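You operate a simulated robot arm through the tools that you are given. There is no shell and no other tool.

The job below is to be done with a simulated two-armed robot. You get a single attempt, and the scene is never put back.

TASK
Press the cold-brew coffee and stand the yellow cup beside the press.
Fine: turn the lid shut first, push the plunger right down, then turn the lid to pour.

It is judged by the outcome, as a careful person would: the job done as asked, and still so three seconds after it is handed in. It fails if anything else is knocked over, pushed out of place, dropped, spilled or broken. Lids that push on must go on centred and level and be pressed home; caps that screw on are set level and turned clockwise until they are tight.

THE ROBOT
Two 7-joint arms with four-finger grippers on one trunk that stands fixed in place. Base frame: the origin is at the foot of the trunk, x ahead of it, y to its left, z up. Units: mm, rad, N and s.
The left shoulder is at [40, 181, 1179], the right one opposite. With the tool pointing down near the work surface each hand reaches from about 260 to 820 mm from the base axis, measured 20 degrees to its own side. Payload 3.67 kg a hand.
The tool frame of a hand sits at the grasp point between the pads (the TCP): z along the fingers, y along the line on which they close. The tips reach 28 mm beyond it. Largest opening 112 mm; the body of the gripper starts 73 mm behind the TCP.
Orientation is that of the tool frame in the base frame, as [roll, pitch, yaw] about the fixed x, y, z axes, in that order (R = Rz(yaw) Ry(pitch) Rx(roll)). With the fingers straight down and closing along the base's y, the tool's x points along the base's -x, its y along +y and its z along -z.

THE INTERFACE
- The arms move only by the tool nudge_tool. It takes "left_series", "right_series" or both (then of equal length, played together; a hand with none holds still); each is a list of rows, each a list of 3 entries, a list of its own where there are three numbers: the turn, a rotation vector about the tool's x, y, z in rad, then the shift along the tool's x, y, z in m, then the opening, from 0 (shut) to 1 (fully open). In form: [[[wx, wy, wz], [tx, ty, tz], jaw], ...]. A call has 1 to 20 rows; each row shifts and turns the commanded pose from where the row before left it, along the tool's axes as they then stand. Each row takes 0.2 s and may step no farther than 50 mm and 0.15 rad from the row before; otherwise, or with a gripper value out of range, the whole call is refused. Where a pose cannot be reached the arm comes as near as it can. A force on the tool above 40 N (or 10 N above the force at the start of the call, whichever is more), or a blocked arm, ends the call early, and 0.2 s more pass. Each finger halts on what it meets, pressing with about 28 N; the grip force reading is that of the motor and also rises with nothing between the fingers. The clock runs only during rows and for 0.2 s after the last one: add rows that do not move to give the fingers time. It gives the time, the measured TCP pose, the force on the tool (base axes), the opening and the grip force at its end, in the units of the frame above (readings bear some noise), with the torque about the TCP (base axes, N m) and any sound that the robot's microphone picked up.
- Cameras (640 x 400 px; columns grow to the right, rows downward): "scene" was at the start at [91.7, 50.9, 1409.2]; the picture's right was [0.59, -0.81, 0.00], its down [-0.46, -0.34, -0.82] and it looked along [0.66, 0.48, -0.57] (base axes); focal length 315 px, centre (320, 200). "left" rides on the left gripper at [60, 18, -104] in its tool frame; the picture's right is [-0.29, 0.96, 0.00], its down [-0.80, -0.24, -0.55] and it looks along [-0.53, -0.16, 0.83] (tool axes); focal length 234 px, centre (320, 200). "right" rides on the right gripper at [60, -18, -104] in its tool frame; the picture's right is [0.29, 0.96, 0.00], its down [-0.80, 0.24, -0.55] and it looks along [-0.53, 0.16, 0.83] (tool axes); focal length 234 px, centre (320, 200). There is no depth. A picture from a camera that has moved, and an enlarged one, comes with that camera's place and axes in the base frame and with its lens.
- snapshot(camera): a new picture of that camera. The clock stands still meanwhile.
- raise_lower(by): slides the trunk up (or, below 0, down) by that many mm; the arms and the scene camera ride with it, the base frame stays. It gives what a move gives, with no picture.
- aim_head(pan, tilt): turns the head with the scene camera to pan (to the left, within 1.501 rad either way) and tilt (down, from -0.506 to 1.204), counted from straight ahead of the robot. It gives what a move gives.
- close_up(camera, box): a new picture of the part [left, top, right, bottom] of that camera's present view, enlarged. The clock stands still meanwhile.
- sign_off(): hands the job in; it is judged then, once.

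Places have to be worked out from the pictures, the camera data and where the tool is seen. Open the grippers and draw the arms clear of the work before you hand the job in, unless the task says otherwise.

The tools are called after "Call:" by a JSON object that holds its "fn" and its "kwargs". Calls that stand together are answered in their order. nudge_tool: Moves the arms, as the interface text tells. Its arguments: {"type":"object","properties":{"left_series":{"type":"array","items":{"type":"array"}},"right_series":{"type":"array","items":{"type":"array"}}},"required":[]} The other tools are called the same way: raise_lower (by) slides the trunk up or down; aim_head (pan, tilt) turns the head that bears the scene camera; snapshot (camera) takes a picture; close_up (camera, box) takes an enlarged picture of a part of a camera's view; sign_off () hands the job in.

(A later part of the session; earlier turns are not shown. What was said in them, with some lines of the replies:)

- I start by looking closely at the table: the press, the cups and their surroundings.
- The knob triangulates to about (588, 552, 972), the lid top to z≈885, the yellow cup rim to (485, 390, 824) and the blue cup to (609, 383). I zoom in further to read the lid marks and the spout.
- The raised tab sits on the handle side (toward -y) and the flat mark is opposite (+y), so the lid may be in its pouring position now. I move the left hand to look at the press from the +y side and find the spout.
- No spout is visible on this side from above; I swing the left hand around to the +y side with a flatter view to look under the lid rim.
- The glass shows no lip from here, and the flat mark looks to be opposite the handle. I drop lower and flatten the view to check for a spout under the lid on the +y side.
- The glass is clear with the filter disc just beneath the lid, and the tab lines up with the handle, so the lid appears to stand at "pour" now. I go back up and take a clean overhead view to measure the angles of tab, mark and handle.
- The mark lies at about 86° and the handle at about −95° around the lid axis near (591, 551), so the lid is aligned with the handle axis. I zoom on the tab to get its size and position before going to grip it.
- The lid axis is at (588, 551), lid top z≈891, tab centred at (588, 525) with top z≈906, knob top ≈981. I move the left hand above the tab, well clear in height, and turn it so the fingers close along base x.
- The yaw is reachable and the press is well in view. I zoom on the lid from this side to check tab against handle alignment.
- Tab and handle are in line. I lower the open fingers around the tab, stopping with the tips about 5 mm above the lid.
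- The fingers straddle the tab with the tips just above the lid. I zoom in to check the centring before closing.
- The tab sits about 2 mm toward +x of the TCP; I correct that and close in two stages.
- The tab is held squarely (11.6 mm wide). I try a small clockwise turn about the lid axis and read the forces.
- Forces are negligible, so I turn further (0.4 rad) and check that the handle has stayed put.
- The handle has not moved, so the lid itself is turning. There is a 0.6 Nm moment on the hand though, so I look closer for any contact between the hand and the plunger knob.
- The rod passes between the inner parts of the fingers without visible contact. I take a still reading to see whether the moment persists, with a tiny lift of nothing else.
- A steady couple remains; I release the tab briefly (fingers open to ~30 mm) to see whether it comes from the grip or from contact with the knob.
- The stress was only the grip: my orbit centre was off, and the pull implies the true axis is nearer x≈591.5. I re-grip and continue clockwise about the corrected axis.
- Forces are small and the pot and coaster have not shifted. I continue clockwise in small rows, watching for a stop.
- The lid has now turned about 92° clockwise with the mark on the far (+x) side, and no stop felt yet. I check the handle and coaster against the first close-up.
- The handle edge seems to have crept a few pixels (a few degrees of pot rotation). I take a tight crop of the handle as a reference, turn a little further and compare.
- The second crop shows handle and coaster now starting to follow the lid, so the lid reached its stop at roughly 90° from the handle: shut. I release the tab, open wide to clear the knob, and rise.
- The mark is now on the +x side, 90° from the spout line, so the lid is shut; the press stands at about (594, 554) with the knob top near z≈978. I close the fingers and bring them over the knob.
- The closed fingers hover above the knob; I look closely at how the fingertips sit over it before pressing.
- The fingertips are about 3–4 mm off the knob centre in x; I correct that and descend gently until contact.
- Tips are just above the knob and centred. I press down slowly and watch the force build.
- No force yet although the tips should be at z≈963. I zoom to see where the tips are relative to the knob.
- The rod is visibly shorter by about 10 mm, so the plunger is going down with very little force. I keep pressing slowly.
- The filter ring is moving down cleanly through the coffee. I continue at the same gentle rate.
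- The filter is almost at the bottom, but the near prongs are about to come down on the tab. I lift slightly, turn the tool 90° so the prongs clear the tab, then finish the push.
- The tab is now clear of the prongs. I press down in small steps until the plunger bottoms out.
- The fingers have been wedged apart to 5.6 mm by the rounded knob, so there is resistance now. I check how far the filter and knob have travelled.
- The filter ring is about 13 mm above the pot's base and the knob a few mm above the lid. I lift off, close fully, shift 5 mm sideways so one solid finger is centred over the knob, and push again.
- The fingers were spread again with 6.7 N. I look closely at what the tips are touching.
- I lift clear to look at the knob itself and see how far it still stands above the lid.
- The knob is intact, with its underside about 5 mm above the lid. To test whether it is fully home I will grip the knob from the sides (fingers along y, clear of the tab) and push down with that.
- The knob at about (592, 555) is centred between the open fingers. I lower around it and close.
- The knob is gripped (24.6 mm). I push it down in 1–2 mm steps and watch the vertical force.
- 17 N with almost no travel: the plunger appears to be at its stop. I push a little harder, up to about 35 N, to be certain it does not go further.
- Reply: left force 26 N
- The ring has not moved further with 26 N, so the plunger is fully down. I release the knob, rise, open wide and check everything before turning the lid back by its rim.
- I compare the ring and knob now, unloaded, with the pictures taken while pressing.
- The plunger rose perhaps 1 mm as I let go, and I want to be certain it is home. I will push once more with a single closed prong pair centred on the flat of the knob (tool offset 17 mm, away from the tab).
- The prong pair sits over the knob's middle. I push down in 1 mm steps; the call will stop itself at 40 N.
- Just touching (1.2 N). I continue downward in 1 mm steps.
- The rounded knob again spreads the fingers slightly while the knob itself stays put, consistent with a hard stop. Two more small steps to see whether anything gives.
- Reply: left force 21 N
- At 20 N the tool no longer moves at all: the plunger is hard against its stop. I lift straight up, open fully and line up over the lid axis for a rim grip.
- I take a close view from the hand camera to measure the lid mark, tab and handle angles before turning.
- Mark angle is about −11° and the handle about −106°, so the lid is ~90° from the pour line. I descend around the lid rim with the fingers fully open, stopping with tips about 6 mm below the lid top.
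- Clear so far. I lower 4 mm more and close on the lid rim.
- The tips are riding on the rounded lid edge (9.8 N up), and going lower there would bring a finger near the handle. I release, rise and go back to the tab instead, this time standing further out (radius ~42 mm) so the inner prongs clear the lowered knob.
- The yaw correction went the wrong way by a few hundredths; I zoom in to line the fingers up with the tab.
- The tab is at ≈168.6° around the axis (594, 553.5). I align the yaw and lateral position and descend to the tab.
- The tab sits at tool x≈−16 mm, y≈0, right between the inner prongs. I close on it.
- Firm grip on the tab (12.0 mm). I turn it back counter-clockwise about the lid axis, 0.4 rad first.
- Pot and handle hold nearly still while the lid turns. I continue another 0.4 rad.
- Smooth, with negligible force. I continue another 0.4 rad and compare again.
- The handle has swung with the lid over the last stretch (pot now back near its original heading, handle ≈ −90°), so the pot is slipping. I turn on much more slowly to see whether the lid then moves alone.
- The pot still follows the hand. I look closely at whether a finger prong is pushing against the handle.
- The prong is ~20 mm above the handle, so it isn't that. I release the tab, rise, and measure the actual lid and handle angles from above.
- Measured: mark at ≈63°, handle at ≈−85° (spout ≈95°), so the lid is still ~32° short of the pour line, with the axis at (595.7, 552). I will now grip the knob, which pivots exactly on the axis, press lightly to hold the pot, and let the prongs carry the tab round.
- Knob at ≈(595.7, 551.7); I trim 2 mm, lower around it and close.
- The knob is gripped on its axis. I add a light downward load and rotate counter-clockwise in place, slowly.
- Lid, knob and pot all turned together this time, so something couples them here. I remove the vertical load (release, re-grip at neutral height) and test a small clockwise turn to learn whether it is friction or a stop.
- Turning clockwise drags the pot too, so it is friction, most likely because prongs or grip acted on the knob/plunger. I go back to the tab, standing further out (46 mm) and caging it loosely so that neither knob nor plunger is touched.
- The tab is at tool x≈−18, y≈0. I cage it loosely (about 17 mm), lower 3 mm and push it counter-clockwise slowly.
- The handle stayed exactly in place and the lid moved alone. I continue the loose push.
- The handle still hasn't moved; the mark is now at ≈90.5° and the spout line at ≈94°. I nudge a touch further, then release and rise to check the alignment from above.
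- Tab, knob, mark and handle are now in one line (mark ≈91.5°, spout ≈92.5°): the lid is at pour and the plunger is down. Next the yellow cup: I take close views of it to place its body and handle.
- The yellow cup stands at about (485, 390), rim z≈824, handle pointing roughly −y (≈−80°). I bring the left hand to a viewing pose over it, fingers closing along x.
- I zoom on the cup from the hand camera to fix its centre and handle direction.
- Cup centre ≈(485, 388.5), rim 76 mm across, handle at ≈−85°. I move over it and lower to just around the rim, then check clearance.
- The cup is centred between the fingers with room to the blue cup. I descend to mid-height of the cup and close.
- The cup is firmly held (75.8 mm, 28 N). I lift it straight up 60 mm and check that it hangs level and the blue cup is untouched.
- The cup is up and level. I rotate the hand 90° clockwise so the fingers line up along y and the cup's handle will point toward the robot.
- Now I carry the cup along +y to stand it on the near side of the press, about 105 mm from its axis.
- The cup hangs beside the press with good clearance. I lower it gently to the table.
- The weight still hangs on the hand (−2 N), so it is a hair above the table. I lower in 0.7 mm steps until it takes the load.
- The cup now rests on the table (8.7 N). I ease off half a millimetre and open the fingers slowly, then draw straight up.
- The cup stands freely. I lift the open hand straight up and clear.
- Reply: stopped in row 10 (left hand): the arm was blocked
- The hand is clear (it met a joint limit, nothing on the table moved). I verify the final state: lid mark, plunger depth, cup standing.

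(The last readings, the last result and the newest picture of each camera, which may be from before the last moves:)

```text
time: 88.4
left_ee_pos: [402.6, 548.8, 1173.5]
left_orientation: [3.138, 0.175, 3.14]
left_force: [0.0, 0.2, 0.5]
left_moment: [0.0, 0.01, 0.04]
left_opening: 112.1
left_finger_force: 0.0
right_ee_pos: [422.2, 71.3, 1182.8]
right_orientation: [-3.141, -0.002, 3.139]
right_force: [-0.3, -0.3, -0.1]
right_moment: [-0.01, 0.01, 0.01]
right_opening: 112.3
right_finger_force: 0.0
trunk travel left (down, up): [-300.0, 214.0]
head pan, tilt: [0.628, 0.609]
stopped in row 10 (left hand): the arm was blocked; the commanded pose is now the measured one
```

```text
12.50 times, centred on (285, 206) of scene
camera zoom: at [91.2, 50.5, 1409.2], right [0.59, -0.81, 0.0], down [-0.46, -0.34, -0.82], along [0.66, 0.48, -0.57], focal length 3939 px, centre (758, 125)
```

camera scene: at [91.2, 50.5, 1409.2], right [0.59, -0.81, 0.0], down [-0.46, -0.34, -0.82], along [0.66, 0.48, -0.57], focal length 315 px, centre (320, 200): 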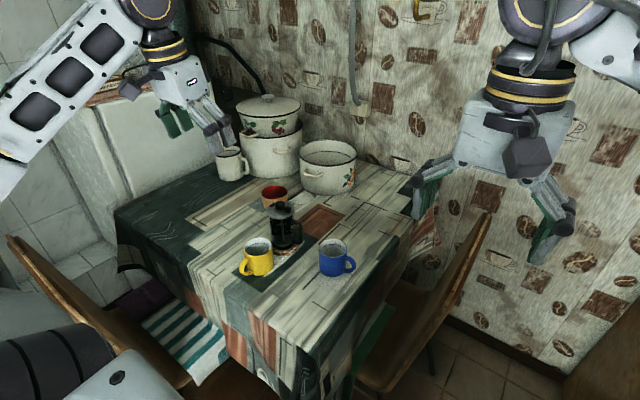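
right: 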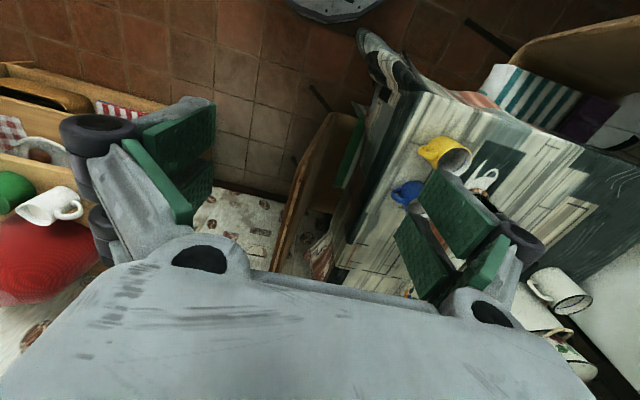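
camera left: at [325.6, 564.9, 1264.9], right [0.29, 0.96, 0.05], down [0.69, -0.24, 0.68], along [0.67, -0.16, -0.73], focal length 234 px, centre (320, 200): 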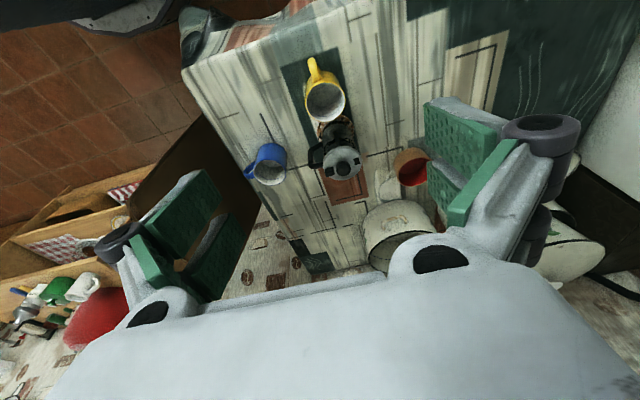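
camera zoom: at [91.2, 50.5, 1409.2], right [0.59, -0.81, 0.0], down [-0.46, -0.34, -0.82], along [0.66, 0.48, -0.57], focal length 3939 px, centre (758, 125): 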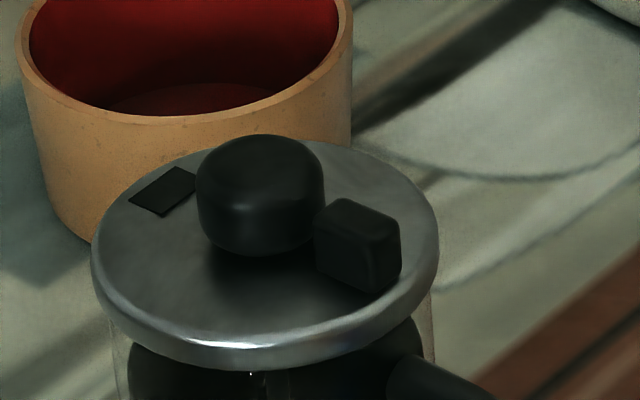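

Everything stands as intended. To compare the lid alignment with the starting picture exactly, I return the hand to the same viewing pose I used at the start.

Call:
{"fn": "nudge_tool", "kwargs": {"left_series": [[[0, 0, 0], [-0.0132, 0.0094, 0.032], 1], [[0, 0, 0], [-0.0132, 0.0094, 0.032], 1], [[0, 0, 0], [-0.0132, 0.0094, 0.032], 1], [[0, 0, 0], [-0.0132, 0.0094, 0.032], 1], [[0, 0.0875, 0], [0, 0, 0], 1], [[0, 0.0875, 0], [0, 0, 0], 1], [[0, 0, 0], [0, 0, 0], 1]]}}

Call:
{"fn": "close_up", "kwargs": {"camera": "left", "box": [265, 130, 365, 260]}}

Call:
{"fn": "close_up", "kwargs": {"camera": "left", "box": [270, 155, 350, 205]}}

```text
time: 90.0
left_ee_pos: [476.2, 587.6, 1053.1]
left_orientation: [3.14, 0.0, 3.137]
left_force: [-0.6, 0.5, 0.7]
left_moment: [-0.02, 0.02, -0.04]
left_opening: 112.0
left_finger_force: 0.1
right_ee_pos: [421.9, 72.1, 1183.8]
right_orientation: [-3.138, -0.002, 3.141]
right_force: [0.2, -0.1, 0.3]
right_moment: [0.0, 0.03, 0.02]
right_opening: 112.0
right_finger_force: 0.0
trunk travel left (down, up): [-300.0, 214.0]
head pan, tilt: [0.628, 0.609]
```

```text
3.08 times, centred on (315, 195) of left
camera zoom: at [417.4, 604.5, 1158.2], right [0.29, 0.96, 0.0], down [0.8, -0.24, 0.55], along [0.53, -0.16, -0.83], focal length 720 px, centre (335, 215)
```

zoom: 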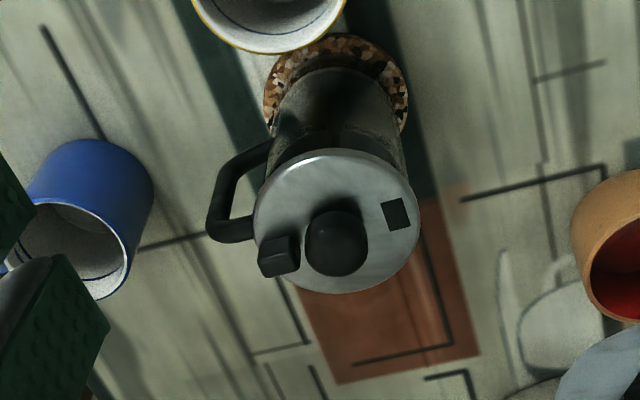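

```text
8.00 times, centred on (310, 180) of left
camera zoom: at [417.4, 604.5, 1158.2], right [0.29, 0.96, 0.0], down [0.8, -0.24, 0.55], along [0.53, -0.16, -0.83], focal length 1873 px, centre (400, 360)
```

zoom: 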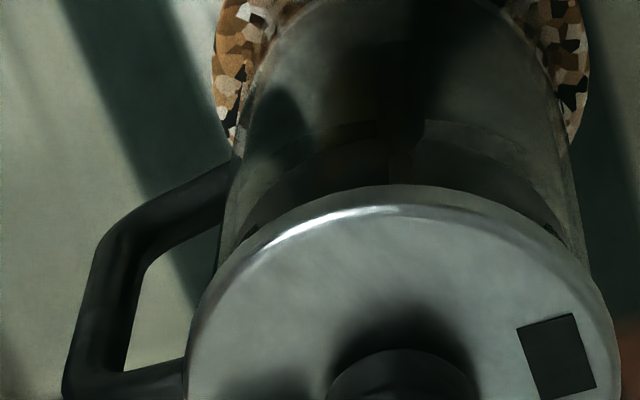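

Compared with the very first picture, lid and handle keep the same relation within about 2°, the knob is down, and the cup stands next to the press. I draw the left arm up and back, clear of the table.

Call:
{"fn": "nudge_tool", "kwargs": {"left_series": [[[0, 0, 0], [0.01, 0.008, -0.025], 1], [[0, 0, 0], [0.015, 0.008, -0.025], 1], [[0, 0, 0], [0.015, 0.008, -0.025], 1], [[0, 0, 0], [0.015, 0.008, -0.02], 1], [[0, 0, 0], [0, 0, 0], 1]]}}

Call:
{"fn": "snapshot", "kwargs": {"camera": "scene"}}

Call:
{"fn": "close_up", "kwargs": {"camera": "scene", "box": [220, 170, 380, 310]}}

```text
time: 91.2
left_ee_pos: [431.1, 613.9, 1137.2]
left_orientation: [3.141, 0.002, 3.14]
left_force: [0.4, 0.0, 0.1]
left_moment: [0.02, 0.03, 0.01]
left_opening: 111.5
left_finger_force: 0.1
left hand out of reach, approached as far as the arm can: row 4
right_ee_pos: [422.9, 71.1, 1183.3]
right_orientation: [3.141, 0.0, 3.141]
right_force: [1.4, -0.5, 0.7]
right_moment: [0.01, -0.01, -0.03]
right_opening: 112.1
right_finger_force: 0.0
trunk travel left (down, up): [-300.0, 214.0]
head pan, tilt: [0.628, 0.609]
```

```text
taken
camera scene: at [91.6, 50.8, 1409.0], right [0.59, -0.81, 0.0], down [-0.46, -0.34, -0.82], along [0.66, 0.48, -0.57], focal length 315 px, centre (320, 200)
```

scene: 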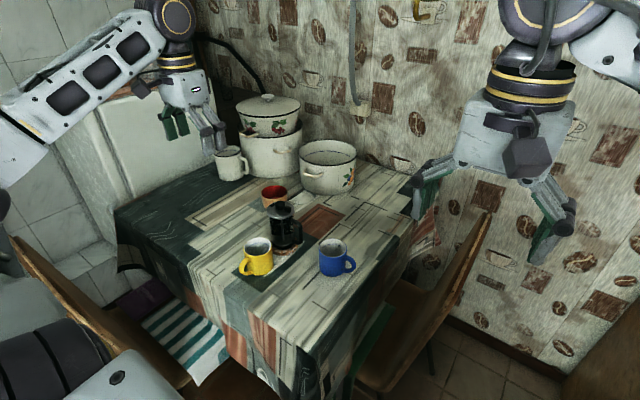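

```text
2.86 times, centred on (300, 240) of scene
camera zoom: at [91.6, 50.8, 1409.0], right [0.59, -0.81, 0.0], down [-0.46, -0.34, -0.82], along [0.66, 0.48, -0.57], focal length 900 px, centre (377, 86)
```

zoom: 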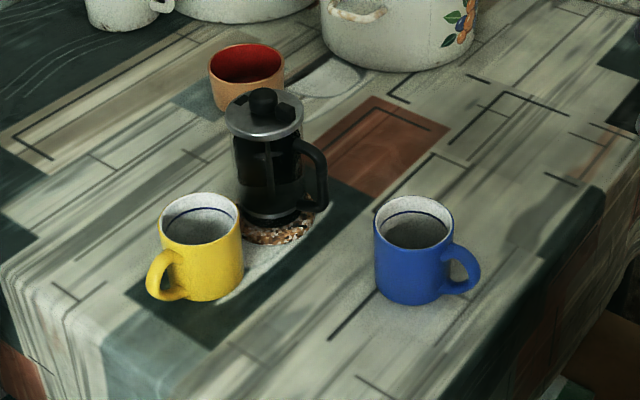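

Plunger down, lid turned back to pour, yellow cup standing upright beside the press, other items undisturbed, both grippers open and clear. I hand the job in.

Call:
{"fn": "sign_off", "kwargs": {}}

```text
The job is handed in.
```

I pressed the coffee and stood the yellow cup beside the press; the job is handed in and I haven't seen how it was judged.

- **Lid shut:** I turned the lid about 90° clockwise from its starting position and felt what I took to be a stop there. I found no visible spout on the glass, so I took it to be opposite the handle and counted that position as shut.
- **Plunger:** It went down with very little force, then stopped hard. It did not move further when I pushed with more than 20 N. The knob still stands about 5 mm above the lid at that stop.
- **Lid to pour:** I turned the lid back until its mark lines up opposite the handle, within about 2° of how it stood at the start. Partway back the whole press began to turn with the lid, so I switched to pushing the lid's tab loosely and the lid then moved alone.
- **Yellow cup:** It stands upright on the near side of the press, about 105 mm centre to centre, with its handle towards the robot.

Turning the lid shifted the press and its coaster about 5 mm and rotated the handle about 4°. In the last pictures the blue cup, the red cup and the pots were where they started. Both grippers are open and the arms are clear of the table.
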